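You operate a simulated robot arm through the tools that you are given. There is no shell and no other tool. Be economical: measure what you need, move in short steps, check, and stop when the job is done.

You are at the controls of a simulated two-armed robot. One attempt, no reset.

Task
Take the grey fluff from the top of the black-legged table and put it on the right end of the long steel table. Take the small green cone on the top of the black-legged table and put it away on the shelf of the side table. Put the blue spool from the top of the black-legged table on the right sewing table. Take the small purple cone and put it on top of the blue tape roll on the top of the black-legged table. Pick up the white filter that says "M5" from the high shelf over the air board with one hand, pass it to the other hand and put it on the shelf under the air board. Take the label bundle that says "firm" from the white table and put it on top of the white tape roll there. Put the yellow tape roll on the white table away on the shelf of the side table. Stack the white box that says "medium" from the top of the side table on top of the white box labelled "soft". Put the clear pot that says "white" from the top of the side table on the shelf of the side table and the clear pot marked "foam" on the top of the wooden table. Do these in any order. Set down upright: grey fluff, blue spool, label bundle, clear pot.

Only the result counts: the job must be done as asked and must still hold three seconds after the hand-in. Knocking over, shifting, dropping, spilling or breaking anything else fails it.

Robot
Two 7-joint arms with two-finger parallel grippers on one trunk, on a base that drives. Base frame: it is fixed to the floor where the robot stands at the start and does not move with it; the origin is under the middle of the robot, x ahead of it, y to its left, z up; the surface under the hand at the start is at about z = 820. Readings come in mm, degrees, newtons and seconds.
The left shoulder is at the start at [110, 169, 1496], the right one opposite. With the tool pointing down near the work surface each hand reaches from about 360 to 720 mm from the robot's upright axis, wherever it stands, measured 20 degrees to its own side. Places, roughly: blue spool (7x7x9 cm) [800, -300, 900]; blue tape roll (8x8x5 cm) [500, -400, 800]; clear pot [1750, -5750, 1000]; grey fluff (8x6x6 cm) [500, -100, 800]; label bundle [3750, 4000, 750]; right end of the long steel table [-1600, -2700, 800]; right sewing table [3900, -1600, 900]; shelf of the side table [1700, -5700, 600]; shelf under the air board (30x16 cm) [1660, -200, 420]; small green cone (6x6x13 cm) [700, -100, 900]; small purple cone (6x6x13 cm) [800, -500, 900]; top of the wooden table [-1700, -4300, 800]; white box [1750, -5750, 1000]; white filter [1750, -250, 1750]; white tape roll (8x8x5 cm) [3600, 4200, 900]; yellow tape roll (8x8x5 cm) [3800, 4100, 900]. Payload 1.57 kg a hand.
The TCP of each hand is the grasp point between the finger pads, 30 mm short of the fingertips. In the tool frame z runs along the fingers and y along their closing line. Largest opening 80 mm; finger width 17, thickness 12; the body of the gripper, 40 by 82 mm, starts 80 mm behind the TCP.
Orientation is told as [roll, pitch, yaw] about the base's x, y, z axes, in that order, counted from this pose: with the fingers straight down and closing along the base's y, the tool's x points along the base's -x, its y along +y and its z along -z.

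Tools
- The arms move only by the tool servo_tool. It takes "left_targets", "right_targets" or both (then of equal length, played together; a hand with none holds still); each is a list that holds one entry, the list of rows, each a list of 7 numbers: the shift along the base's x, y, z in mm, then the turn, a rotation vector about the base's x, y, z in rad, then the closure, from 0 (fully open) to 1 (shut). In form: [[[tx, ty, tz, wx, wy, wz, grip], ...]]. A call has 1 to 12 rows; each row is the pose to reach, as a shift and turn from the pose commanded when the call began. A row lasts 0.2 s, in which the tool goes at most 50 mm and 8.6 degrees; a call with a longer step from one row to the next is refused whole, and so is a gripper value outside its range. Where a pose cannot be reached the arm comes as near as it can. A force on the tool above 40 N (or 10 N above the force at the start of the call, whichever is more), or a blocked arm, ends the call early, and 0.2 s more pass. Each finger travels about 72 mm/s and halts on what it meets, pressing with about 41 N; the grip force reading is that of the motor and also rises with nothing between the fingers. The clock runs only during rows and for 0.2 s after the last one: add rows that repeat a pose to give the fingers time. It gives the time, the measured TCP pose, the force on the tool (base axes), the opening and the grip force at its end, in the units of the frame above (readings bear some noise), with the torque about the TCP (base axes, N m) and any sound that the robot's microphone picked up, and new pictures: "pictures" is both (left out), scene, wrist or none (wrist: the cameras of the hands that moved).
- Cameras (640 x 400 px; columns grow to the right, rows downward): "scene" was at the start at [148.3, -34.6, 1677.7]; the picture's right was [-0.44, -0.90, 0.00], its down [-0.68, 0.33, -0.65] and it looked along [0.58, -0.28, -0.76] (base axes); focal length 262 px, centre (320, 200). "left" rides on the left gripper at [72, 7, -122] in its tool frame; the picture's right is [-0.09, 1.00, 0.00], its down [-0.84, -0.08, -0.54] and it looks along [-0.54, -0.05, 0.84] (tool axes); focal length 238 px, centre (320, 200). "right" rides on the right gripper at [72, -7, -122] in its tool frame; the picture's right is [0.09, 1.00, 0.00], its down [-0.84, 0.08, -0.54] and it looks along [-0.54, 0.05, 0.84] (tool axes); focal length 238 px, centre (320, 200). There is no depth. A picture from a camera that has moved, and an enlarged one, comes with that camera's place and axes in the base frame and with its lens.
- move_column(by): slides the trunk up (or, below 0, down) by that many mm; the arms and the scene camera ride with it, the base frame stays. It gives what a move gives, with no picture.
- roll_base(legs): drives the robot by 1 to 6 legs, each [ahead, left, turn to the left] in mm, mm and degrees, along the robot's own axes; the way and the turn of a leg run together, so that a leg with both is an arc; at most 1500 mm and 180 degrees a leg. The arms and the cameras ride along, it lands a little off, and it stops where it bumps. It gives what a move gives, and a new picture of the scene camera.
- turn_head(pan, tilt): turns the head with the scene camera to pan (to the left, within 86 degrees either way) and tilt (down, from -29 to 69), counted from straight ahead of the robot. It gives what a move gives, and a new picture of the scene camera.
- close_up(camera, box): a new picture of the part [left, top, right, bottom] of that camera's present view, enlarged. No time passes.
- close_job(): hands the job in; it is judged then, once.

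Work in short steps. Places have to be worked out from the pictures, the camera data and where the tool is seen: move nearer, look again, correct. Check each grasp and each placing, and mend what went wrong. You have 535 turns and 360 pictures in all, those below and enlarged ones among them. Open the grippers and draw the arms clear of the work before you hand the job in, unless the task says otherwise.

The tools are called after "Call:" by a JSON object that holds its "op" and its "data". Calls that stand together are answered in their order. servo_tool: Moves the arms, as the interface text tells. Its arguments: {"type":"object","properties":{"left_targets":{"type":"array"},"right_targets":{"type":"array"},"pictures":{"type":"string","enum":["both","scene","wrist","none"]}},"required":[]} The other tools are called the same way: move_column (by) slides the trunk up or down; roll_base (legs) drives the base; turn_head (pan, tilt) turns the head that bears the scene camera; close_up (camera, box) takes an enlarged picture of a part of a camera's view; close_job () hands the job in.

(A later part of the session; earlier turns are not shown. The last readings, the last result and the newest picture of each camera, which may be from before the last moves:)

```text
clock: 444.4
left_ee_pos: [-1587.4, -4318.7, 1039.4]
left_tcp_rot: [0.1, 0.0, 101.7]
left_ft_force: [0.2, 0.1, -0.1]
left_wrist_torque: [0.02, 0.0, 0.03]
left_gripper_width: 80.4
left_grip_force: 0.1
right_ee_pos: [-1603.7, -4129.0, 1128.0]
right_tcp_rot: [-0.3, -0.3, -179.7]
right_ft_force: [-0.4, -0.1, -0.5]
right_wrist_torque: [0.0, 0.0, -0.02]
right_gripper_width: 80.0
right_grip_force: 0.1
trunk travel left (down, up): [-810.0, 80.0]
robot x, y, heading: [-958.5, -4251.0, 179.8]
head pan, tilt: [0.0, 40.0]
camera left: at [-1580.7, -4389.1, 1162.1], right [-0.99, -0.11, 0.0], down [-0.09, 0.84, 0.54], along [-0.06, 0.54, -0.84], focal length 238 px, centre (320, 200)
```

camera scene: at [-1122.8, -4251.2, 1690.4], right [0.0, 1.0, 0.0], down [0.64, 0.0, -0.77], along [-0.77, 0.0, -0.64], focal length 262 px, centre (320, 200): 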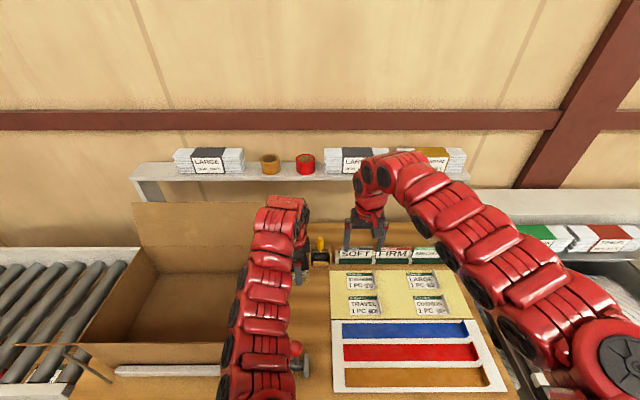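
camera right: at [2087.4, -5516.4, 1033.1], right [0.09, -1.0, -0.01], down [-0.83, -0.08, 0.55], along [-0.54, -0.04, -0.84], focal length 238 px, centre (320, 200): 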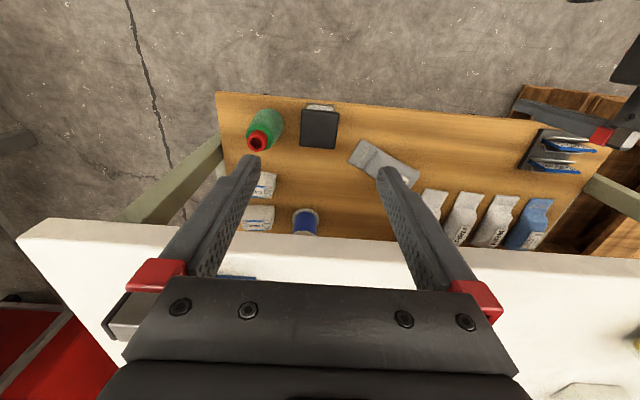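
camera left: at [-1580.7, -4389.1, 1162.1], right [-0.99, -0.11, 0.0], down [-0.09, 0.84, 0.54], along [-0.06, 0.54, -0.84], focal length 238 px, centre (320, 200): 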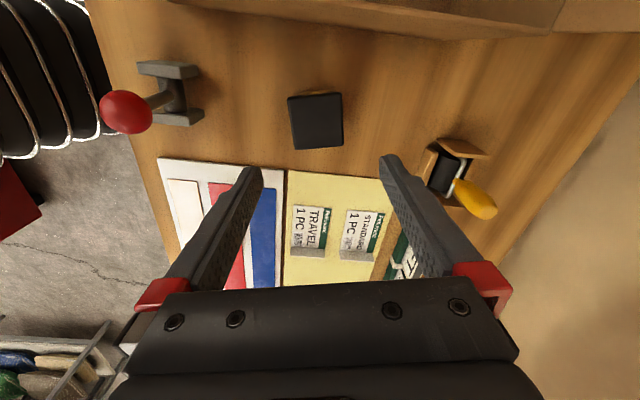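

The FOAM pot stands on the wooden table. Now the fallen F7: I go and look whether it can be reached from the south.

Call:
{"op": "roll_base", "data": {"legs": [[-330, 0, 0], [0, 0, -90], [1450, 0, 0], [200, 0, 0], [0, 0, -90], [1200, 0, 0]]}}

Call:
{"op": "turn_head", "data": {"pan": 70, "tilt": 20}}

Call:
{"op": "turn_head", "data": {"pan": 20, "tilt": 20}}

```text
clock: 467.8
left_ee_pos: [1174.5, -2536.8, 1039.1]
left_tcp_rot: [0.0, 0.0, -78.8]
left_ft_force: [-0.5, 0.0, -1.2]
left_wrist_torque: [-0.01, -0.04, -0.01]
left_gripper_width: 79.6
left_grip_force: 0.0
right_ee_pos: [1186.9, -2727.7, 1128.7]
right_tcp_rot: [-0.4, -0.4, -0.1]
right_ft_force: [-1.1, -0.2, -0.3]
right_wrist_torque: [-0.03, 0.03, 0.0]
right_gripper_width: 80.0
right_grip_force: 0.0
trunk travel left (down, up): [-810.0, 80.0]
robot x, y, heading: [541.8, -2602.2, -0.6]
head pan, tilt: [0.0, 40.0]
camera scene: at [705.0, -2601.6, 1690.3], right [-0.01, -1.0, 0.0], down [-0.64, 0.01, -0.77], along [0.77, -0.01, -0.64], focal length 262 px, centre (320, 200)
```

scene: 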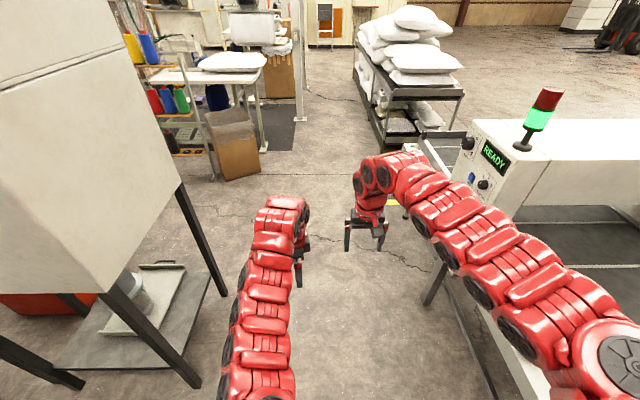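

```text
clock: 469.2
left_ee_pos: [1173.9, -2537.1, 1038.7]
left_tcp_rot: [0.0, 0.0, -78.7]
left_ft_force: [1.2, 0.5, 0.4]
left_wrist_torque: [0.02, -0.01, 0.0]
left_gripper_width: 80.0
left_grip_force: 0.1
right_ee_pos: [1187.5, -2727.3, 1128.1]
right_tcp_rot: [-0.3, -0.3, -0.2]
right_ft_force: [-0.7, -0.7, -0.7]
right_wrist_torque: [0.02, -0.01, 0.02]
right_gripper_width: 80.0
right_grip_force: 0.0
trunk travel left (down, up): [-810.0, 80.0]
robot x, y, heading: [544.6, -2604.1, -0.3]
head pan, tilt: [70.0, 20.0]
camera scene: at [653.0, -2513.6, 1721.7], right [0.94, -0.35, 0.0], down [-0.12, -0.32, -0.94], along [0.33, 0.88, -0.34], focal length 262 px, centre (320, 200)
```

scene: 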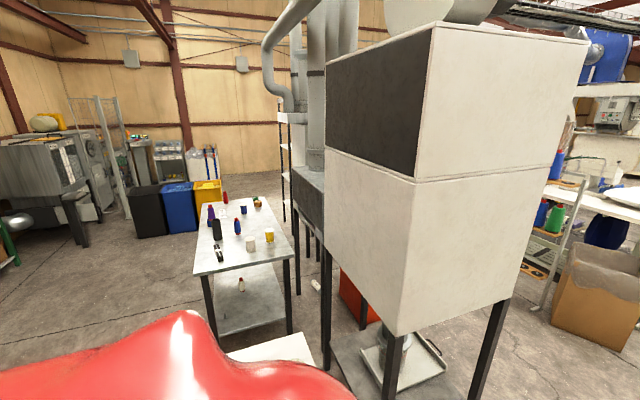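

```text
clock: 470.4
left_ee_pos: [1173.8, -2537.1, 1038.8]
left_tcp_rot: [0.0, 0.0, -78.7]
left_ft_force: [-0.1, -0.3, 0.2]
left_wrist_torque: [0.02, 0.02, 0.0]
left_gripper_width: 80.1
left_grip_force: 0.0
right_ee_pos: [1186.9, -2725.6, 1128.9]
right_tcp_rot: [-0.3, -0.3, -0.2]
right_ft_force: [-0.4, 0.0, 0.1]
right_wrist_torque: [-0.01, -0.02, -0.02]
right_gripper_width: 80.3
right_grip_force: 0.0
trunk travel left (down, up): [-810.0, 80.0]
robot x, y, heading: [544.5, -2596.1, -0.3]
head pan, tilt: [20.0, 20.0]
camera scene: at [708.1, -2569.6, 1721.7], right [0.33, -0.94, 0.0], down [-0.32, -0.11, -0.94], along [0.89, 0.31, -0.34], focal length 262 px, centre (320, 200)
```

scene: 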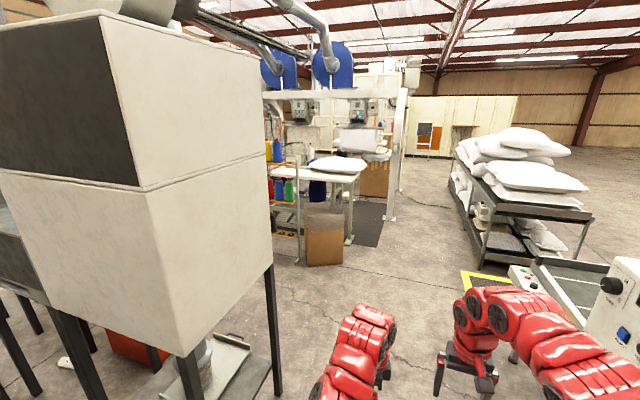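

F7 lies in a pocket reachable only through the north mouth between the table and machine 1. I drive back around the west side to the north area.

Call:
{"op": "roll_base", "data": {"legs": [[-1170, 0, 0], [0, 1480, 0], [0, 1480, 0], [300, 400, 0], [700, 50, 0]]}}

```text
clock: 496.2
left_ee_pos: [954.6, 898.5, 1039.0]
left_tcp_rot: [0.1, 0.0, -77.5]
left_ft_force: [-0.5, -0.1, 0.7]
left_wrist_torque: [0.0, -0.01, -0.01]
left_gripper_width: 80.1
left_grip_force: 0.0
right_ee_pos: [971.8, 708.9, 1129.0]
right_tcp_rot: [-0.3, -0.3, 1.0]
right_ft_force: [-0.6, 0.0, -0.8]
right_wrist_torque: [-0.01, 0.0, -0.01]
right_gripper_width: 79.8
right_grip_force: 0.2
trunk travel left (down, up): [-810.0, 80.0]
robot x, y, heading: [323.5, 824.5, 0.5]
head pan, tilt: [20.0, 20.0]
camera scene: at [488.3, 856.5, 1721.7], right [0.35, -0.94, 0.0], down [-0.32, -0.12, -0.94], along [0.88, 0.33, -0.34], focal length 262 px, centre (320, 200)
```

scene: 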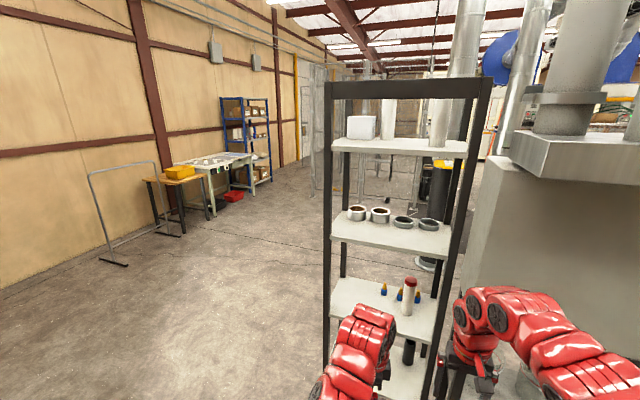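

Here in the open I test the right arm's tool-down reach at 640 mm below the shoulder.

Call:
{"op": "servo_tool", "data": {"right_targets": [[[10, 14, -45, 0, 0, 0, 0], [20, 28, -90, 0, 0, 0, 0], [30, 42, -135, 0, 0, 0, 0], [40, 56, -180, 0, 0, 0, 0], [50, 70, -225, 0, 0, 0, 0], [60, 80, -270, 0, 0, 0, 0], [90, 80, -270, 0, 0, 0, 0], [120, 80, -270, 0, 0, 0, 0], [150, 80, -270, 0, 0, 0, 0], [150, 80, -270, 0, 0, 0, 0]]], "pictures": "none"}}

```text
clock: 498.4
left_ee_pos: [954.4, 898.6, 1039.6]
left_tcp_rot: [-0.1, 0.0, -77.5]
left_ft_force: [0.4, 0.2, 0.3]
left_wrist_torque: [0.01, 0.01, -0.02]
left_gripper_width: 80.1
left_grip_force: 0.0
right_ee_pos: [999.3, 771.3, 891.2]
right_tcp_rot: [-0.4, -0.3, 1.0]
right_ft_force: [0.6, 0.0, -0.3]
right_wrist_torque: [0.01, 0.05, 0.02]
right_gripper_width: 80.1
right_grip_force: 0.1
right hand out of reach, approached as far as the arm can: row 5, 6, 7, 8, 9, 10
trunk travel left (down, up): [-810.0, 80.0]
robot x, y, heading: [322.9, 823.0, 0.6]
head pan, tilt: [20.0, 20.0]
```

Max tool-down reach is ~840 mm from the shoulder, so I'll reach F7 from about (1085,357) facing −20° with the right arm stretched out to its right. First the left arm swings out to the side.

Call:
{"op": "servo_tool", "data": {"left_targets": [[[6, 46, 0, 0, 0, 0.087, 0], [9, 92, 0, 0, 0, 0.174, 0], [7, 138, 0, 0, 0, 0.262, 0], [1, 184, 0, 0, 0, 0.349, 0], [-9, 229, 0, 0, 0, 0.436, 0], [-22, 273, 0, 0, 0, 0.524, 0], [-40, 316, 0, 0, 0, 0.611, 0], [-61, 357, 0, 0, 0, 0.698, 0], [-86, 396, 0, 0, 0, 0.785, 0], [-113, 433, 0, 0, 0, 0.873, 0], [-145, 467, 0, 0, 0, 0.96, 0]]], "pictures": "none"}}

Call:
{"op": "servo_tool", "data": {"left_targets": [[[-34, 31, 0, 0, 0, 0.087, 0], [-70, 60, 0, 0, 0, 0.174, 0], [-109, 85, 0, 0, 0, 0.262, 0], [-150, 107, 0, 0, 0, 0.349, 0], [-193, 124, 0, 0, 0, 0.436, 0], [-237, 138, 0, 0, 0, 0.524, 0], [-282, 148, 0, 0, 0, 0.611, 0], [-327, 155, 0, 0, 0, 0.698, 0], [-374, 157, 0, 0, 0, 0.785, 0], [-420, 155, 0, 0, 0, 0.873, 0], [-465, 150, 0, 0, 0, 0.96, 0]]], "pictures": "none"}}

```text
clock: 500.8
left_ee_pos: [808.2, 1365.8, 1037.4]
left_tcp_rot: [-0.1, -0.1, -22.6]
left_ft_force: [0.4, -0.2, 0.2]
left_wrist_torque: [-0.02, 0.01, -0.02]
left_gripper_width: 80.1
left_grip_force: 0.0
right_ee_pos: [999.1, 771.3, 891.3]
right_tcp_rot: [-0.3, -0.3, 1.1]
right_ft_force: [0.1, 0.2, -0.7]
right_wrist_torque: [0.01, -0.02, 0.03]
right_gripper_width: 79.9
right_grip_force: 0.0
trunk travel left (down, up): [-810.0, 80.0]
robot x, y, heading: [321.4, 825.5, 0.6]
head pan, tilt: [20.0, 20.0]
```

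```text
clock: 503.2
left_ee_pos: [340.5, 1515.0, 1041.0]
left_tcp_rot: [0.0, -0.1, 32.5]
left_ft_force: [0.3, 0.7, -0.3]
left_wrist_torque: [-0.01, -0.01, -0.01]
left_gripper_width: 80.0
left_grip_force: 0.0
right_ee_pos: [998.4, 771.3, 890.4]
right_tcp_rot: [-0.4, -0.5, 0.9]
right_ft_force: [0.0, -0.7, 0.9]
right_wrist_torque: [0.0, -0.02, 0.01]
right_gripper_width: 79.9
right_grip_force: 0.0
trunk travel left (down, up): [-810.0, 80.0]
robot x, y, heading: [326.6, 820.5, 0.4]
head pan, tilt: [20.0, 20.0]
```

Good. Now the right arm sweeps to its right by 57°.

Call:
{"op": "servo_tool", "data": {"right_targets": [[[8, -47, 5, 0, 0, -0.0825, 0], [10, -95, 10, 0, 0, -0.165, 0], [8, -142, 10, 0, 0, -0.2475, 0], [2, -188, 10, 0, 0, -0.33, 0], [-7, -235, 10, 0, 0, -0.4125, 0], [-20, -280, 10, 0, 0, -0.495, 0], [-36, -324, 10, 0, 0, -0.5775, 0], [-56, -366, 10, 0, 0, -0.66, 0], [-80, -406, 10, 0, 0, -0.7425, 0], [-106, -444, 10, 0, 0, -0.825, 0], [-135, -480, 10, 0, 0, -0.9075, 0], [-167, -513, 10, 0, 0, -0.99, 0]]], "pictures": "none"}}

```text
clock: 505.8
left_ee_pos: [341.3, 1512.9, 1040.0]
left_tcp_rot: [0.1, 0.0, 32.5]
left_ft_force: [0.0, -0.8, 0.2]
left_wrist_torque: [0.01, 0.0, 0.01]
left_gripper_width: 79.8
left_grip_force: 0.1
right_ee_pos: [835.1, 259.8, 896.6]
right_tcp_rot: [-0.3, -0.2, -55.7]
right_ft_force: [-0.5, -0.7, -0.2]
right_wrist_torque: [0.0, 0.02, 0.02]
right_gripper_width: 80.2
right_grip_force: 0.0
trunk travel left (down, up): [-810.0, 80.0]
robot x, y, heading: [323.3, 819.7, 0.6]
head pan, tilt: [20.0, 20.0]
```

Tilt the right fingers 40° outward (reach posture).

Call:
{"op": "servo_tool", "data": {"right_targets": [[[7, -10, -8, -0.1156, -0.0788, 0, 0], [14, -20, -16, -0.2312, -0.1576, 0, 0], [20, -30, -24, -0.3468, -0.2364, 0, 0], [27, -40, -32, -0.4624, -0.3152, 0, 0], [34, -50, -41, -0.578, -0.394, 0, 0], [34, -50, -41, -0.578, -0.394, 0, 0]]], "pictures": "wrist"}}

```text
clock: 507.2
left_ee_pos: [344.1, 1516.6, 1038.8]
left_tcp_rot: [0.0, 0.1, 32.4]
left_ft_force: [-0.1, 1.1, -0.6]
left_wrist_torque: [-0.01, 0.0, 0.01]
left_gripper_width: 80.3
left_grip_force: 0.0
right_ee_pos: [869.3, 210.8, 859.4]
right_tcp_rot: [-0.3, -40.5, -55.8]
right_ft_force: [0.0, 0.7, 0.1]
right_wrist_torque: [-0.02, 0.0, -0.02]
right_gripper_width: 80.0
right_grip_force: 0.1
trunk travel left (down, up): [-810.0, 80.0]
robot x, y, heading: [327.0, 821.4, 0.6]
head pan, tilt: [20.0, 20.0]
camera right: at [788.8, 318.1, 905.8], right [0.79, 0.62, -0.07], down [0.23, -0.19, 0.96], along [0.58, -0.76, -0.29], focal length 238 px, centre (320, 200)
```

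right: 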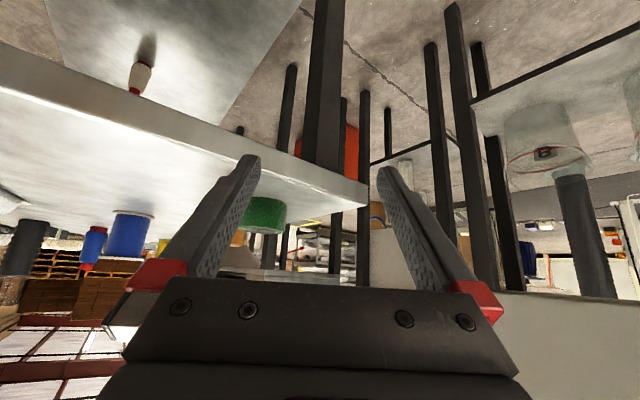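

Both postures reached. I swing the left a bit further back, then drive to (800,950), turn to −28°, and on to (1000,780).

Call:
{"op": "servo_tool", "data": {"left_targets": [[[-45, -9, 0, 0, 0, 0.087, 0], [-89, -23, 0, 0, 0, 0.174, 0], [-132, -40, 0, 0, 0, 0.262, 0], [-173, -62, 0, 0, 0, 0.349, 0], [-212, -86, 0, 0, 0, 0.436, 0], [-212, -86, 0, 0, 0, 0.436, 0]]], "pictures": "none"}}

Call:
{"op": "roll_base", "data": {"legs": [[473, 125, 0], [0, 0, -28.6], [256, -56, 0]]}}

```text
clock: 508.6
left_ee_pos: [133.9, 1432.7, 1040.6]
left_tcp_rot: [0.1, 0.1, 57.4]
left_ft_force: [-0.5, 0.7, 0.4]
left_wrist_torque: [0.0, 0.0, -0.01]
left_gripper_width: 80.0
left_grip_force: 0.1
right_ee_pos: [869.1, 210.6, 859.5]
right_tcp_rot: [-0.3, -40.5, -55.7]
right_ft_force: [0.3, 0.3, 0.4]
right_wrist_torque: [-0.02, -0.01, 0.0]
right_gripper_width: 80.1
right_grip_force: 0.1
trunk travel left (down, up): [-810.0, 80.0]
robot x, y, heading: [324.9, 824.0, 0.5]
head pan, tilt: [20.0, 20.0]
```

```text
clock: 514.2
left_ee_pos: [1090.3, 1416.4, 1041.2]
left_tcp_rot: [0.0, 0.0, 30.1]
left_ft_force: [0.0, 0.3, 0.1]
left_wrist_torque: [0.02, -0.02, 0.01]
left_gripper_width: 79.9
left_grip_force: 0.0
right_ee_pos: [1179.4, -6.7, 858.8]
right_tcp_rot: [-0.3, -40.4, -83.2]
right_ft_force: [-0.5, -0.5, 0.4]
right_wrist_torque: [0.03, -0.01, 0.01]
right_gripper_width: 80.0
right_grip_force: 0.1
trunk travel left (down, up): [-810.0, 80.0]
robot x, y, heading: [978.1, 788.6, -26.8]
head pan, tilt: [20.0, 20.0]
camera scene: at [1140.4, 741.7, 1721.8], right [-0.12, -0.99, 0.0], down [-0.34, 0.04, -0.94], along [0.93, -0.11, -0.34], focal length 262 px, centre (320, 200)
```

scene: 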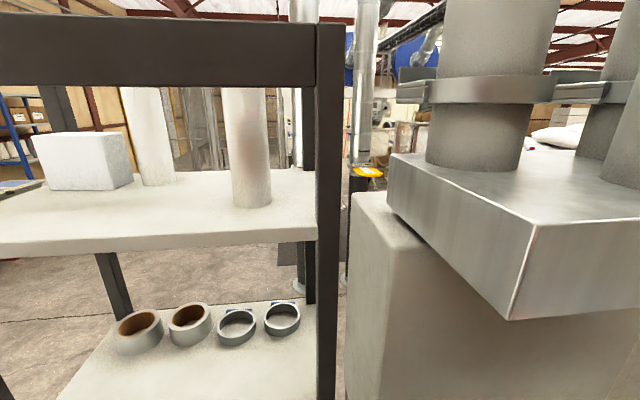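

Now I lower the trunk by 640 mm; the right hand is in the corridor.

Call:
{"op": "move_column", "data": {"by": -400}}

Call:
{"op": "move_column", "data": {"by": -240}}

Call:
{"op": "close_up", "data": {"camera": "right", "box": [0, 0, 640, 400]}}

```text
clock: 518.1
left_ee_pos: [1090.7, 1416.2, 640.6]
left_tcp_rot: [0.1, 0.0, 30.0]
left_ft_force: [-0.2, -0.2, -0.1]
left_wrist_torque: [-0.03, -0.01, 0.04]
left_gripper_width: 80.1
left_grip_force: 0.1
right_ee_pos: [1179.1, -8.3, 458.7]
right_tcp_rot: [-0.4, -40.3, -83.2]
right_ft_force: [0.0, 0.6, 0.5]
right_wrist_torque: [-0.05, 0.04, 0.03]
right_gripper_width: 80.3
right_grip_force: 0.1
trunk travel left (down, up): [-410.0, 480.0]
robot x, y, heading: [982.1, 788.6, -26.8]
head pan, tilt: [20.0, 20.0]
```

```text
clock: 520.6
left_ee_pos: [1091.6, 1415.3, 400.6]
left_tcp_rot: [0.0, 0.0, 29.9]
left_ft_force: [-0.4, 1.1, 0.4]
left_wrist_torque: [-0.02, 0.03, 0.02]
left_gripper_width: 79.9
left_grip_force: 0.2
right_ee_pos: [1179.9, -7.3, 218.1]
right_tcp_rot: [-0.4, -40.4, -83.2]
right_ft_force: [0.4, 0.1, 0.4]
right_wrist_torque: [0.01, 0.0, -0.01]
right_gripper_width: 79.9
right_grip_force: 0.0
trunk travel left (down, up): [-170.0, 720.0]
robot x, y, heading: [981.2, 790.5, -26.9]
head pan, tilt: [20.0, 20.0]
```

```text
1.00 times, centred on (320, 200) of right (not enlarged: the box is as wide or as high as the picture)
camera zoom: at [1157.8, 125.0, 265.4], right [0.98, 0.18, -0.06], down [0.11, -0.27, 0.95], along [0.16, -0.94, -0.29], focal length 238 px, centre (320, 200)
```

zoom: 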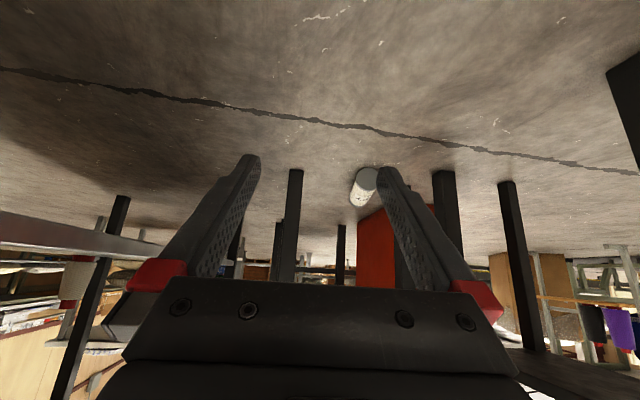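

F7 spans (1364,−405)–(1401,−555). I drive in so that the right hand comes above its near part.

Call:
{"op": "roll_base", "data": {"legs": [[360, -290, 0]]}}

Call:
{"op": "close_up", "data": {"camera": "right", "box": [0, 0, 640, 400]}}

```text
clock: 523.2
left_ee_pos: [1267.1, 1012.5, 403.1]
left_tcp_rot: [0.0, -0.1, 29.9]
left_ft_force: [-0.1, 0.3, 0.6]
left_wrist_torque: [0.02, 0.0, 0.03]
left_gripper_width: 79.9
left_grip_force: 0.0
right_ee_pos: [1353.2, -410.2, 221.1]
right_tcp_rot: [-0.1, -40.4, -83.6]
right_ft_force: [0.6, -0.7, -0.2]
right_wrist_torque: [0.02, 0.0, 0.0]
right_gripper_width: 80.0
right_grip_force: 0.1
trunk travel left (down, up): [-170.0, 720.0]
robot x, y, heading: [1155.0, 387.6, -27.1]
head pan, tilt: [20.0, 20.0]
stopped in leg 1: the robot was blocked; the commanded pose is now the measured one
camera scene: at [1314.4, 338.9, 1082.6], right [-0.12, -0.99, 0.0], down [-0.34, 0.04, -0.94], along [0.93, -0.12, -0.34], focal length 262 px, centre (320, 200)
```

scene: 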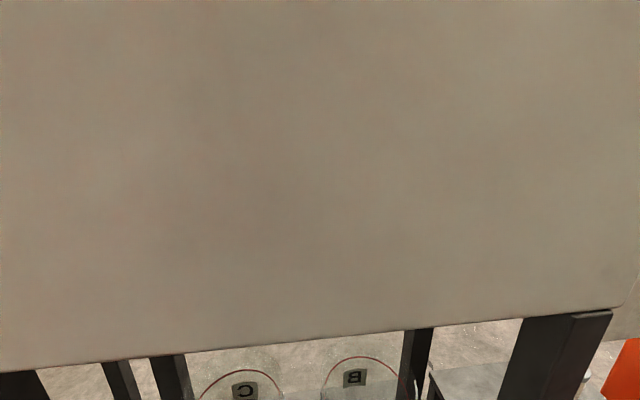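

```text
1.00 times, centred on (320, 200) of right (not enlarged: the box is as wide or as high as the picture)
camera zoom: at [1331.9, -277.9, 267.0], right [0.98, 0.18, -0.06], down [0.11, -0.27, 0.96], along [0.16, -0.94, -0.29], focal length 238 px, centre (320, 200)
```

zoom: 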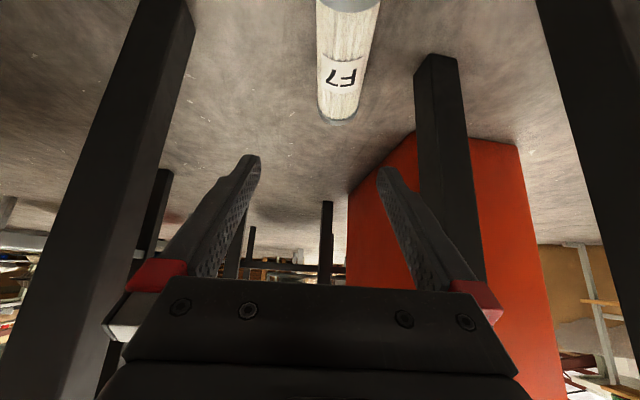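

Blocked 50 mm short (left shoulder near the machine panel), but the arm may cover the rest. I lower the trunk 110 mm and extend.

Call:
{"op": "move_column", "data": {"by": -110}}

Call:
{"op": "servo_tool", "data": {"right_targets": [[[8, -15, 0, 0, 0, 0, 0], [16, -30, 0, 0, 0, 0.03, 0], [25, -45, 0, 0, 0, 0.06, 0], [25, -45, 0, 0, 0, 0.06, 0]]], "pictures": "wrist"}}

```text
clock: 524.7
left_ee_pos: [1270.1, 1013.4, 290.9]
left_tcp_rot: [-0.1, -0.2, 29.9]
left_ft_force: [-0.2, -0.4, -0.2]
left_wrist_torque: [-0.04, -0.01, 0.04]
left_gripper_width: 80.2
left_grip_force: 0.0
right_ee_pos: [1353.6, -410.1, 108.8]
right_tcp_rot: [0.1, -40.3, -83.8]
right_ft_force: [-0.1, 0.0, -0.2]
right_wrist_torque: [0.01, -0.01, -0.03]
right_gripper_width: 79.9
right_grip_force: 0.0
trunk travel left (down, up): [-60.0, 830.0]
robot x, y, heading: [1157.9, 385.6, -27.0]
head pan, tilt: [20.0, 20.0]
```

```text
clock: 525.7
left_ee_pos: [1269.7, 1013.7, 292.6]
left_tcp_rot: [-0.1, -0.2, 29.8]
left_ft_force: [-0.4, 0.4, 0.4]
left_wrist_torque: [0.0, 0.0, -0.02]
left_gripper_width: 79.8
left_grip_force: 0.0
right_ee_pos: [1378.2, -456.0, 109.1]
right_tcp_rot: [0.1, -40.4, -80.4]
right_ft_force: [-0.2, -0.1, 0.5]
right_wrist_torque: [0.03, 0.0, 0.02]
right_gripper_width: 79.9
right_grip_force: 0.0
trunk travel left (down, up): [-60.0, 830.0]
robot x, y, heading: [1159.2, 386.2, -27.4]
head pan, tilt: [20.0, 20.0]
camera right: at [1348.3, -324.9, 155.5], right [0.97, 0.24, -0.06], down [0.12, -0.27, 0.96], along [0.21, -0.93, -0.29], focal length 238 px, centre (320, 200)
```

right: 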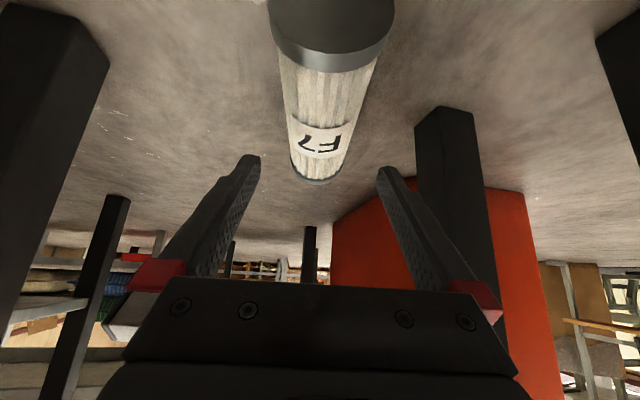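

Perfectly aligned. I lower by the trunk 55 mm, then check.

Call:
{"op": "move_column", "data": {"by": -55}}

Call:
{"op": "servo_tool", "data": {"right_targets": [[[0, 0, -8, 0, 0, 0, 0], [0, 0, -14, 0, 0, 0, 0], [0, 0, -14, 0, 0, 0, 0]]], "pictures": "wrist"}}

```text
clock: 526.6
left_ee_pos: [1269.3, 1012.5, 236.4]
left_tcp_rot: [-0.1, -0.3, 29.8]
left_ft_force: [0.3, 0.5, -0.1]
left_wrist_torque: [0.0, 0.0, -0.01]
left_gripper_width: 80.0
left_grip_force: 0.1
right_ee_pos: [1377.4, -456.4, 54.9]
right_tcp_rot: [0.2, -40.4, -80.6]
right_ft_force: [-0.3, 0.9, 1.5]
right_wrist_torque: [-0.01, 0.03, 0.02]
right_gripper_width: 80.0
right_grip_force: 0.1
trunk travel left (down, up): [-5.0, 885.0]
robot x, y, heading: [1154.6, 386.4, -27.4]
head pan, tilt: [20.0, 20.0]
```

```text
clock: 527.4
left_ee_pos: [1268.6, 1012.7, 238.0]
left_tcp_rot: [-0.2, -0.4, 29.8]
left_ft_force: [-0.5, -1.1, 0.2]
left_wrist_torque: [0.01, 0.01, 0.0]
left_gripper_width: 80.1
left_grip_force: 0.0
right_ee_pos: [1378.5, -456.4, 40.6]
right_tcp_rot: [0.2, -40.5, -80.5]
right_ft_force: [0.5, -0.1, 0.1]
right_wrist_torque: [0.02, -0.01, 0.0]
right_gripper_width: 80.1
right_grip_force: 0.1
trunk travel left (down, up): [-5.0, 885.0]
robot x, y, heading: [1154.6, 389.8, -27.1]
head pan, tilt: [20.0, 20.0]
camera right: at [1348.8, -324.7, 86.8], right [0.97, 0.24, -0.06], down [0.12, -0.27, 0.96], along [0.21, -0.93, -0.29], focal length 238 px, centre (320, 200)
```

right: 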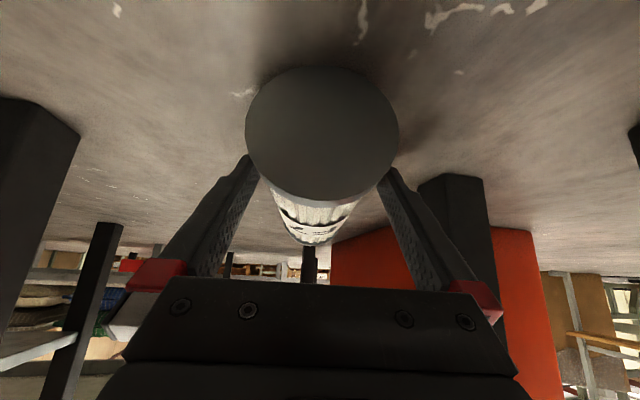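

The filter's end is between the fingers. I close and lift a little by the trunk.

Call:
{"op": "servo_tool", "data": {"right_targets": [[[0, 0, 0, 0, 0, 0, 0.2], [0, 0, 0, 0, 0, 0, 0.6], [0, 0, 0, 0, 0, 0, 1], [0, 0, 0, 0, 0, 0, 1], [0, 0, 0, 0, 0, 0, 1]]], "pictures": "none"}}

Call:
{"op": "move_column", "data": {"by": 60}}

Call:
{"op": "close_up", "data": {"camera": "right", "box": [0, 0, 640, 400]}}

```text
clock: 528.6
left_ee_pos: [1268.9, 1013.3, 236.9]
left_tcp_rot: [-0.1, -0.4, 29.8]
left_ft_force: [0.0, -0.3, 0.1]
left_wrist_torque: [0.02, 0.0, 0.04]
left_gripper_width: 80.3
left_grip_force: 0.0
right_ee_pos: [1377.8, -454.2, 40.3]
right_tcp_rot: [0.2, -40.5, -80.5]
right_ft_force: [1.4, -0.2, -0.2]
right_wrist_torque: [-0.06, -0.03, 0.09]
right_gripper_width: 61.1
right_grip_force: 41.4
trunk travel left (down, up): [-5.0, 885.0]
robot x, y, heading: [1152.2, 388.8, -26.9]
head pan, tilt: [20.0, 20.0]
```

```text
clock: 529.6
left_ee_pos: [1268.6, 1015.3, 296.1]
left_tcp_rot: [-0.3, -0.4, 29.9]
left_ft_force: [-0.2, 0.0, -0.3]
left_wrist_torque: [0.02, 0.01, -0.01]
left_gripper_width: 80.1
left_grip_force: 0.1
right_ee_pos: [1378.8, -454.3, 103.1]
right_tcp_rot: [0.2, -40.6, -80.4]
right_ft_force: [-0.3, 0.2, -2.7]
right_wrist_torque: [0.08, 0.05, 0.04]
right_gripper_width: 61.0
right_grip_force: 41.0
trunk travel left (down, up): [-65.0, 825.0]
robot x, y, heading: [1153.3, 386.0, -27.1]
head pan, tilt: [20.0, 20.0]
```

```text
1.00 times, centred on (320, 200) of right (not enlarged: the box is as wide or as high as the picture)
camera zoom: at [1349.1, -323.5, 149.9], right [0.97, 0.24, -0.06], down [0.12, -0.27, 0.96], along [0.21, -0.93, -0.29], focal length 238 px, centre (320, 200)
```

zoom: 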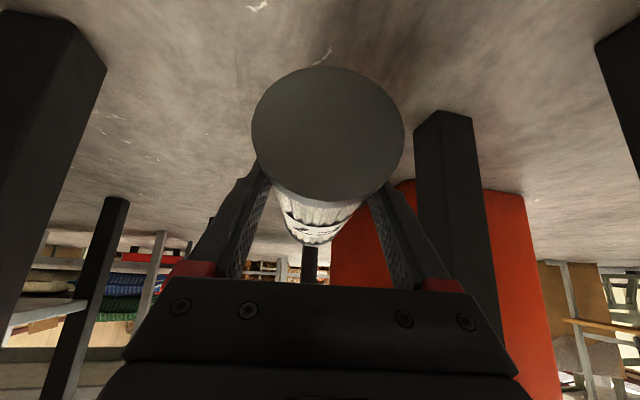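

F7 is held. I back off ~250 mm within the corridor, set it down there, and will re-grip it tool-down at its middle.

Call:
{"op": "roll_base", "data": {"legs": [[-193, 160, 0]]}}

Call:
{"op": "move_column", "data": {"by": -55}}

Call:
{"op": "servo_tool", "data": {"right_targets": [[[0, 0, -3, 0, 0, 0, 1], [0, 0, -6, 0, 0, 0, 1], [0, 0, -9, 0, 0, 0, 1], [0, 0, -12, 0, 0, 0, 1]]], "pictures": "none"}}

```text
clock: 530.5
left_ee_pos: [1274.5, 1031.9, 296.5]
left_tcp_rot: [-0.1, 0.0, 28.4]
left_ft_force: [0.2, 0.3, -0.1]
left_wrist_torque: [0.0, 0.03, 0.01]
left_gripper_width: 79.9
left_grip_force: 0.1
right_ee_pos: [1364.4, -438.0, 101.1]
right_tcp_rot: [0.1, -40.7, -80.8]
right_ft_force: [0.2, -0.2, -2.7]
right_wrist_torque: [0.08, 0.07, -0.02]
right_gripper_width: 61.2
right_grip_force: 40.7
trunk travel left (down, up): [-65.0, 825.0]
robot x, y, heading: [1150.0, 408.9, -28.1]
head pan, tilt: [20.0, 20.0]
stopped in leg 1: the robot was blocked; the commanded pose is now the measured one
camera scene: at [1307.4, 355.1, 977.1], right [-0.13, -0.99, 0.0], down [-0.34, 0.05, -0.94], along [0.93, -0.13, -0.34], focal length 262 px, centre (320, 200)
```

scene: 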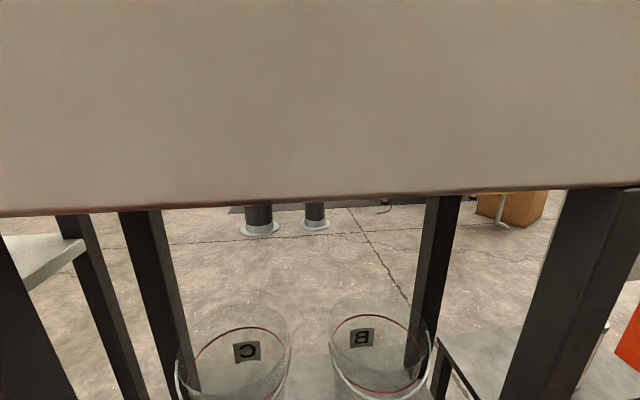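

```text
clock: 531.5
left_ee_pos: [1275.0, 1031.2, 240.3]
left_tcp_rot: [-0.1, 0.1, 28.4]
left_ft_force: [0.5, 0.4, -1.3]
left_wrist_torque: [0.01, 0.0, 0.0]
left_gripper_width: 79.8
left_grip_force: 0.0
right_ee_pos: [1364.8, -437.5, 44.6]
right_tcp_rot: [0.2, -40.4, -80.9]
right_ft_force: [0.5, 0.1, -2.6]
right_wrist_torque: [0.12, 0.03, 0.02]
right_gripper_width: 60.8
right_grip_force: 41.3
trunk travel left (down, up): [-10.0, 880.0]
robot x, y, heading: [1147.8, 405.7, -27.6]
head pan, tilt: [20.0, 20.0]
```

```text
clock: 532.5
left_ee_pos: [1274.1, 1031.7, 239.8]
left_tcp_rot: [-0.2, 0.1, 28.3]
left_ft_force: [-1.1, -0.5, 0.9]
left_wrist_torque: [0.04, -0.02, 0.0]
left_gripper_width: 79.9
left_grip_force: 0.1
right_ee_pos: [1365.6, -439.2, 40.6]
right_tcp_rot: [0.4, -41.0, -81.1]
right_ft_force: [-2.4, 11.2, 36.0]
right_wrist_torque: [0.01, -0.01, -0.63]
right_gripper_width: 60.8
right_grip_force: 40.5
right hand out of reach, approached as far as the arm can: row 4
trunk travel left (down, up): [-10.0, 880.0]
robot x, y, heading: [1147.8, 409.4, -28.0]
head pan, tilt: [20.0, 20.0]
```

The backing was blocked on the left side; F7 is still gripped. I lift again and drive straight back instead.

Call:
{"op": "move_column", "data": {"by": 60}}

Call:
{"op": "roll_base", "data": {"legs": [[-120, 0, 0], [-60, 130, 0]]}}

```text
clock: 533.5
left_ee_pos: [1274.5, 1032.1, 302.6]
left_tcp_rot: [0.0, 0.0, 28.5]
left_ft_force: [0.4, 0.1, 0.0]
left_wrist_torque: [-0.01, 0.02, 0.0]
left_gripper_width: 80.0
left_grip_force: 0.1
right_ee_pos: [1364.5, -435.3, 95.1]
right_tcp_rot: [0.2, -40.4, -80.8]
right_ft_force: [-0.2, -0.3, -3.3]
right_wrist_torque: [0.1, 0.01, 0.0]
right_gripper_width: 61.0
right_grip_force: 41.0
trunk travel left (down, up): [-70.0, 820.0]
robot x, y, heading: [1148.8, 413.1, -27.9]
head pan, tilt: [20.0, 20.0]
```

```text
clock: 534.1
left_ee_pos: [1274.6, 1032.4, 300.3]
left_tcp_rot: [-0.1, 0.1, 28.3]
left_ft_force: [-0.3, 0.4, -0.9]
left_wrist_torque: [0.01, 0.0, -0.02]
left_gripper_width: 79.8
left_grip_force: 0.2
right_ee_pos: [1363.5, -436.5, 97.0]
right_tcp_rot: [0.0, -40.4, -81.0]
right_ft_force: [0.0, 0.1, -3.4]
right_wrist_torque: [0.13, 0.0, 0.0]
right_gripper_width: 60.8
right_grip_force: 40.7
trunk travel left (down, up): [-70.0, 820.0]
robot x, y, heading: [1149.0, 409.4, -27.9]
head pan, tilt: [20.0, 20.0]
stopped in leg 1: the robot was blocked; the commanded pose is now the measured one
camera scene: at [1307.5, 355.6, 982.6], right [-0.14, -0.99, 0.0], down [-0.34, 0.05, -0.94], along [0.93, -0.13, -0.34], focal length 262 px, centre (320, 200)
```

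scene: 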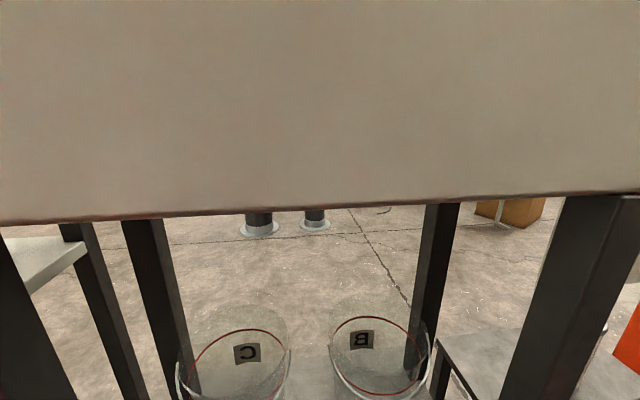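

I look to the left to see what blocks.

Call:
{"op": "turn_head", "data": {"pan": 86, "tilt": 45}}

Call:
{"op": "turn_head", "data": {"pan": -60, "tilt": 50}}

```text
clock: 535.5
left_ee_pos: [1275.0, 1032.2, 301.6]
left_tcp_rot: [0.0, 0.0, 28.3]
left_ft_force: [0.6, -0.1, -0.6]
left_wrist_torque: [0.0, 0.0, -0.01]
left_gripper_width: 80.1
left_grip_force: 0.1
right_ee_pos: [1363.7, -437.4, 96.7]
right_tcp_rot: [0.0, -40.5, -80.9]
right_ft_force: [0.3, 0.0, -1.9]
right_wrist_torque: [0.11, 0.01, 0.0]
right_gripper_width: 61.2
right_grip_force: 40.5
trunk travel left (down, up): [-70.0, 820.0]
robot x, y, heading: [1146.9, 408.4, -27.9]
head pan, tilt: [85.9, 45.0]
camera scene: at [1258.2, 437.1, 943.3], right [0.85, -0.53, 0.0], down [-0.37, -0.6, -0.71], along [0.37, 0.6, -0.7], focal length 262 px, centre (320, 200)
```

scene: 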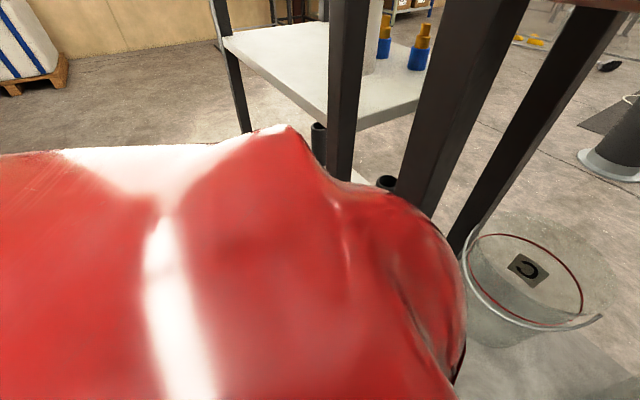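

```text
clock: 537.8
left_ee_pos: [1275.0, 1031.8, 300.3]
left_tcp_rot: [0.0, 0.2, 28.4]
left_ft_force: [0.5, 0.3, -0.3]
left_wrist_torque: [0.01, 0.0, -0.01]
left_gripper_width: 80.1
left_grip_force: 0.1
right_ee_pos: [1364.5, -435.6, 94.5]
right_tcp_rot: [0.0, -40.6, -80.8]
right_ft_force: [0.5, 0.1, -2.6]
right_wrist_torque: [0.08, 0.0, -0.02]
right_gripper_width: 60.9
right_grip_force: 40.7
trunk travel left (down, up): [-70.0, 820.0]
robot x, y, heading: [1146.1, 407.8, -27.7]
head pan, tilt: [-60.0, 50.0]
camera scene: at [1218.3, 291.1, 935.9], right [-1.0, -0.04, 0.0], down [-0.03, 0.77, -0.64], along [0.03, -0.64, -0.77], focal length 262 px, centre (320, 200)
```

scene: 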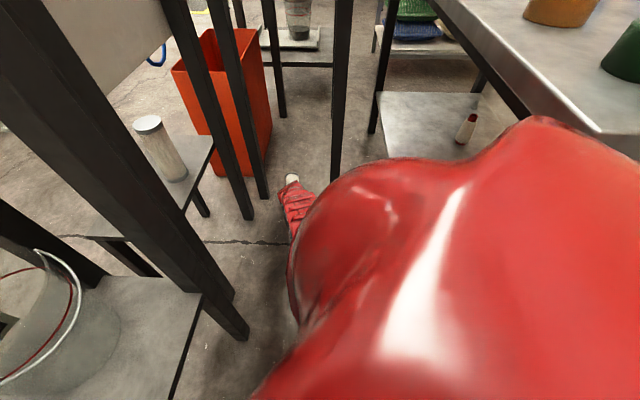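

The left shoulder is right beside machine 1's leg. I try to move off in pure −x direction.

Call:
{"op": "roll_base", "data": {"legs": [[-60, -32, 0]]}}

```text
clock: 538.8
left_ee_pos: [1207.4, 1033.2, 299.6]
left_tcp_rot: [-0.1, 0.2, 28.3]
left_ft_force: [0.6, 0.0, -0.7]
left_wrist_torque: [-0.03, 0.02, 0.02]
left_gripper_width: 80.3
left_grip_force: 0.0
right_ee_pos: [1295.2, -436.2, 97.5]
right_tcp_rot: [0.0, -40.5, -80.6]
right_ft_force: [-0.6, -0.1, -2.1]
right_wrist_torque: [0.05, -0.04, -0.01]
right_gripper_width: 60.8
right_grip_force: 40.6
trunk travel left (down, up): [-70.0, 820.0]
robot x, y, heading: [1078.7, 412.4, -27.8]
head pan, tilt: [-60.0, 50.0]
camera scene: at [1151.6, 293.3, 936.1], right [-1.0, -0.04, 0.0], down [-0.03, 0.77, -0.64], along [0.03, -0.64, -0.77], focal length 262 px, centre (320, 200)
```

scene: 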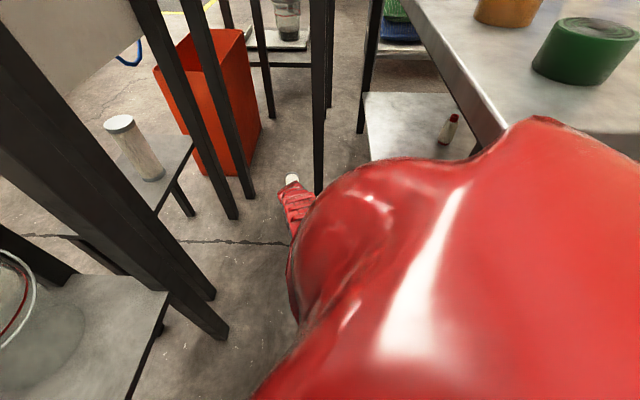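

Free. Now I move 210 mm straight north.

Call:
{"op": "roll_base", "data": {"legs": [[-98, 186, 0]]}}

Call:
{"op": "move_column", "data": {"by": -52}}

Call:
{"op": "servo_tool", "data": {"right_targets": [[[0, 0, -3, 0, 0, 0, 1], [0, 0, -6, 0, 0, 0, 1], [0, 0, -9, 0, 0, 0, 1], [0, 0, -12, 0, 0, 0, 1]]], "pictures": "none"}}

```text
clock: 540.5
left_ee_pos: [1206.0, 1243.4, 299.2]
left_tcp_rot: [-0.2, 0.2, 28.1]
left_ft_force: [0.3, 0.5, -0.2]
left_wrist_torque: [-0.01, -0.02, 0.02]
left_gripper_width: 80.2
left_grip_force: 0.1
right_ee_pos: [1288.6, -226.4, 97.2]
right_tcp_rot: [-0.1, -40.6, -81.1]
right_ft_force: [-0.2, -0.3, -2.9]
right_wrist_torque: [0.07, 0.05, 0.02]
right_gripper_width: 60.6
right_grip_force: 41.3
trunk travel left (down, up): [-70.0, 820.0]
robot x, y, heading: [1079.2, 617.2, -28.0]
head pan, tilt: [-60.0, 50.0]
camera scene: at [1147.9, 503.6, 936.1], right [-1.0, -0.04, 0.0], down [-0.03, 0.77, -0.64], along [0.02, -0.64, -0.77], focal length 262 px, centre (320, 200)
```

scene: 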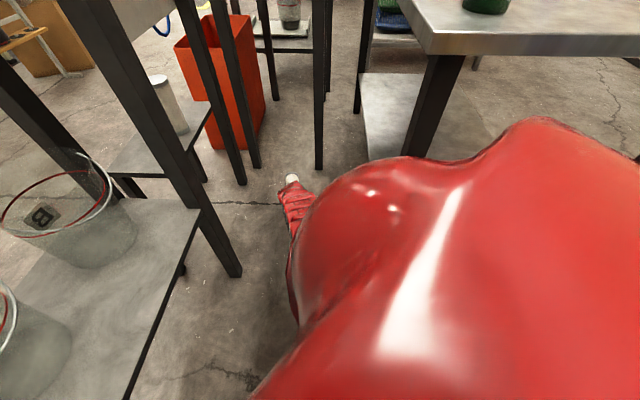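

```text
clock: 541.4
left_ee_pos: [1206.5, 1243.0, 247.1]
left_tcp_rot: [-0.2, 0.1, 28.1]
left_ft_force: [-0.1, -0.6, -0.8]
left_wrist_torque: [-0.02, -0.02, 0.0]
left_gripper_width: 80.1
left_grip_force: 0.1
right_ee_pos: [1290.0, -226.2, 45.6]
right_tcp_rot: [-0.1, -40.6, -81.0]
right_ft_force: [0.2, -0.3, -2.9]
right_wrist_torque: [0.1, 0.02, -0.02]
right_gripper_width: 60.6
right_grip_force: 40.2
trunk travel left (down, up): [-18.0, 872.0]
robot x, y, heading: [1074.0, 618.6, -27.8]
head pan, tilt: [-60.0, 50.0]
```

```text
clock: 542.4
left_ee_pos: [1206.2, 1244.2, 247.1]
left_tcp_rot: [-0.2, 0.2, 28.1]
left_ft_force: [0.9, 0.3, 0.0]
left_wrist_torque: [-0.01, 0.06, -0.02]
left_gripper_width: 80.2
left_grip_force: 0.0
right_ee_pos: [1289.0, -226.2, 43.0]
right_tcp_rot: [0.2, -40.6, -81.3]
right_ft_force: [0.5, 0.9, -1.6]
right_wrist_torque: [0.1, 0.0, 0.0]
right_gripper_width: 60.7
right_grip_force: 40.7
right hand out of reach, approached as far as the arm can: row 2, 3, 4
trunk travel left (down, up): [-18.0, 872.0]
robot x, y, heading: [1077.1, 615.3, -28.1]
head pan, tilt: [-60.0, 50.0]
```

Call:
{"op": "move_column", "data": {"by": -4}}

Call:
{"op": "servo_tool", "data": {"right_targets": [[[0, 0, 0, 0, 0, 0, 0.5], [0, 0, 0, 0, 0, 0, 0], [0, 0, 0, 0, 0, 0, 0], [0, 0, 30, 0, 0, 0, 0], [0, 0, 75, 0, 0, 0, 0], [-5, 25, 100, 0, 0, 0, 0]]], "pictures": "wrist"}}

```text
clock: 542.9
left_ee_pos: [1205.8, 1242.5, 244.1]
left_tcp_rot: [0.0, 0.2, 28.1]
left_ft_force: [-0.5, 0.1, 0.1]
left_wrist_torque: [-0.02, 0.01, 0.01]
left_gripper_width: 80.0
left_grip_force: 0.1
right_ee_pos: [1289.7, -225.2, 40.6]
right_tcp_rot: [0.3, -40.6, -81.3]
right_ft_force: [-0.5, -0.4, -1.1]
right_wrist_torque: [-0.12, 0.02, -0.04]
right_gripper_width: 61.0
right_grip_force: 40.6
trunk travel left (down, up): [-14.0, 876.0]
robot x, y, heading: [1074.7, 618.8, -27.9]
head pan, tilt: [-60.0, 50.0]
```

```text
clock: 544.3
left_ee_pos: [1207.1, 1242.9, 242.9]
left_tcp_rot: [-0.1, 0.2, 28.0]
left_ft_force: [-0.4, -0.2, 0.2]
left_wrist_torque: [0.0, -0.04, 0.01]
left_gripper_width: 79.8
left_grip_force: 0.1
right_ee_pos: [1284.0, -200.0, 140.3]
right_tcp_rot: [0.2, -40.5, -81.3]
right_ft_force: [0.2, 0.0, -0.4]
right_wrist_torque: [-0.02, 0.0, 0.01]
right_gripper_width: 80.1
right_grip_force: 0.1
trunk travel left (down, up): [-14.0, 876.0]
robot x, y, heading: [1075.7, 620.7, -28.0]
head pan, tilt: [-60.0, 50.0]
camera right: at [1256.0, -68.6, 186.6], right [0.97, 0.22, -0.06], down [0.12, -0.27, 0.96], along [0.2, -0.94, -0.29], focal length 238 px, centre (320, 200)
```

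right: 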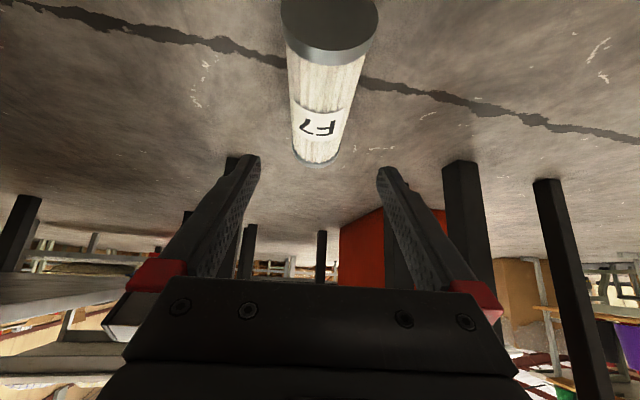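

F7 now lies at (1280,−188)–(1306,−346). I straighten the right tool to point down, pulling it back.

Call:
{"op": "servo_tool", "data": {"right_targets": [[[-3, 17, 10, 0.1165, 0.018, 0, 0], [-6, 34, 20, 0.233, 0.036, 0, 0], [-9, 51, 30, 0.35, 0.054, 0, 0], [-12, 68, 40, 0.466, 0.071, 0, 0], [-15, 85, 50, 0.583, 0.089, 0, 0], [-19, 100, 60, 0.699, 0.107, 0, 0], [-19, 100, 60, 0.699, 0.107, 0, 0]]], "pictures": "none"}}

Call:
{"op": "roll_base", "data": {"legs": [[106, -147, 0]]}}

Call:
{"op": "close_up", "data": {"camera": "right", "box": [0, 0, 640, 400]}}

```text
clock: 545.9
left_ee_pos: [1207.6, 1243.8, 242.9]
left_tcp_rot: [-0.3, 0.2, 28.2]
left_ft_force: [0.0, -0.2, -0.2]
left_wrist_torque: [0.02, -0.01, -0.02]
left_gripper_width: 80.1
left_grip_force: 0.1
right_ee_pos: [1265.1, -100.7, 198.6]
right_tcp_rot: [0.3, -0.1, -81.4]
right_ft_force: [0.9, 0.1, 0.0]
right_wrist_torque: [0.0, 0.0, 0.0]
right_gripper_width: 80.2
right_grip_force: 0.1
trunk travel left (down, up): [-14.0, 876.0]
robot x, y, heading: [1072.8, 619.6, -28.1]
head pan, tilt: [-60.0, 50.0]
```

```text
clock: 547.5
left_ee_pos: [1230.0, 1065.1, 242.6]
left_tcp_rot: [-0.3, 0.2, 28.3]
left_ft_force: [0.9, 1.1, 0.4]
left_wrist_torque: [-0.02, -0.04, -0.03]
left_gripper_width: 80.0
left_grip_force: 0.0
right_ee_pos: [1291.4, -278.5, 198.6]
right_tcp_rot: [0.3, 0.0, -81.2]
right_ft_force: [0.1, -0.4, -0.4]
right_wrist_torque: [0.03, 0.01, -0.02]
right_gripper_width: 80.0
right_grip_force: 0.0
trunk travel left (down, up): [-14.0, 876.0]
robot x, y, heading: [1101.5, 442.0, -27.8]
head pan, tilt: [-60.0, 50.0]
camera scene: at [1172.1, 325.4, 880.1], right [-1.0, -0.04, 0.0], down [-0.03, 0.77, -0.64], along [0.02, -0.64, -0.77], focal length 262 px, centre (320, 200)
```

scene: 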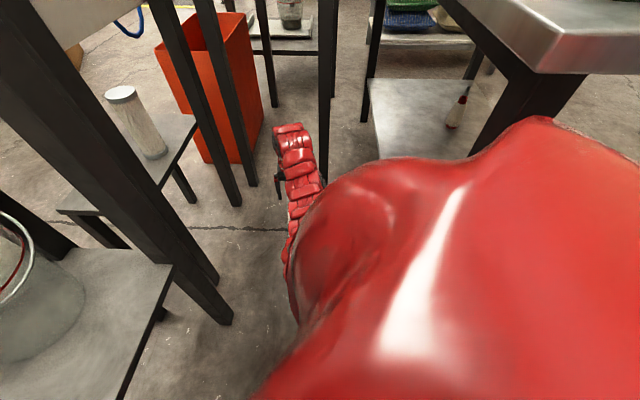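

```text
1.00 times, centred on (320, 200) of right (not enlarged: the box is as wide or as high as the picture)
camera zoom: at [1272.7, -208.2, 320.1], right [0.97, 0.24, 0.0], down [0.2, -0.81, 0.54], along [0.14, -0.53, -0.84], focal length 238 px, centre (320, 200)
```

zoom: 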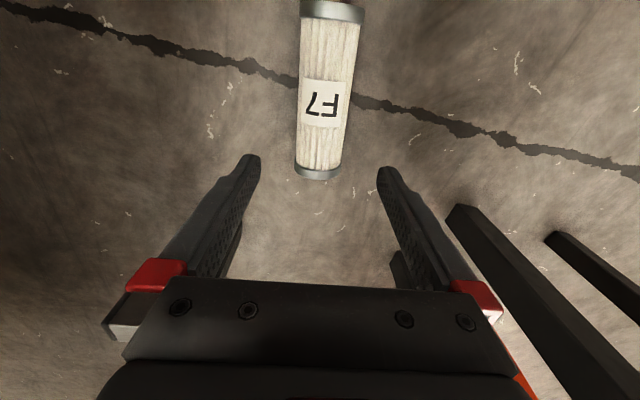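

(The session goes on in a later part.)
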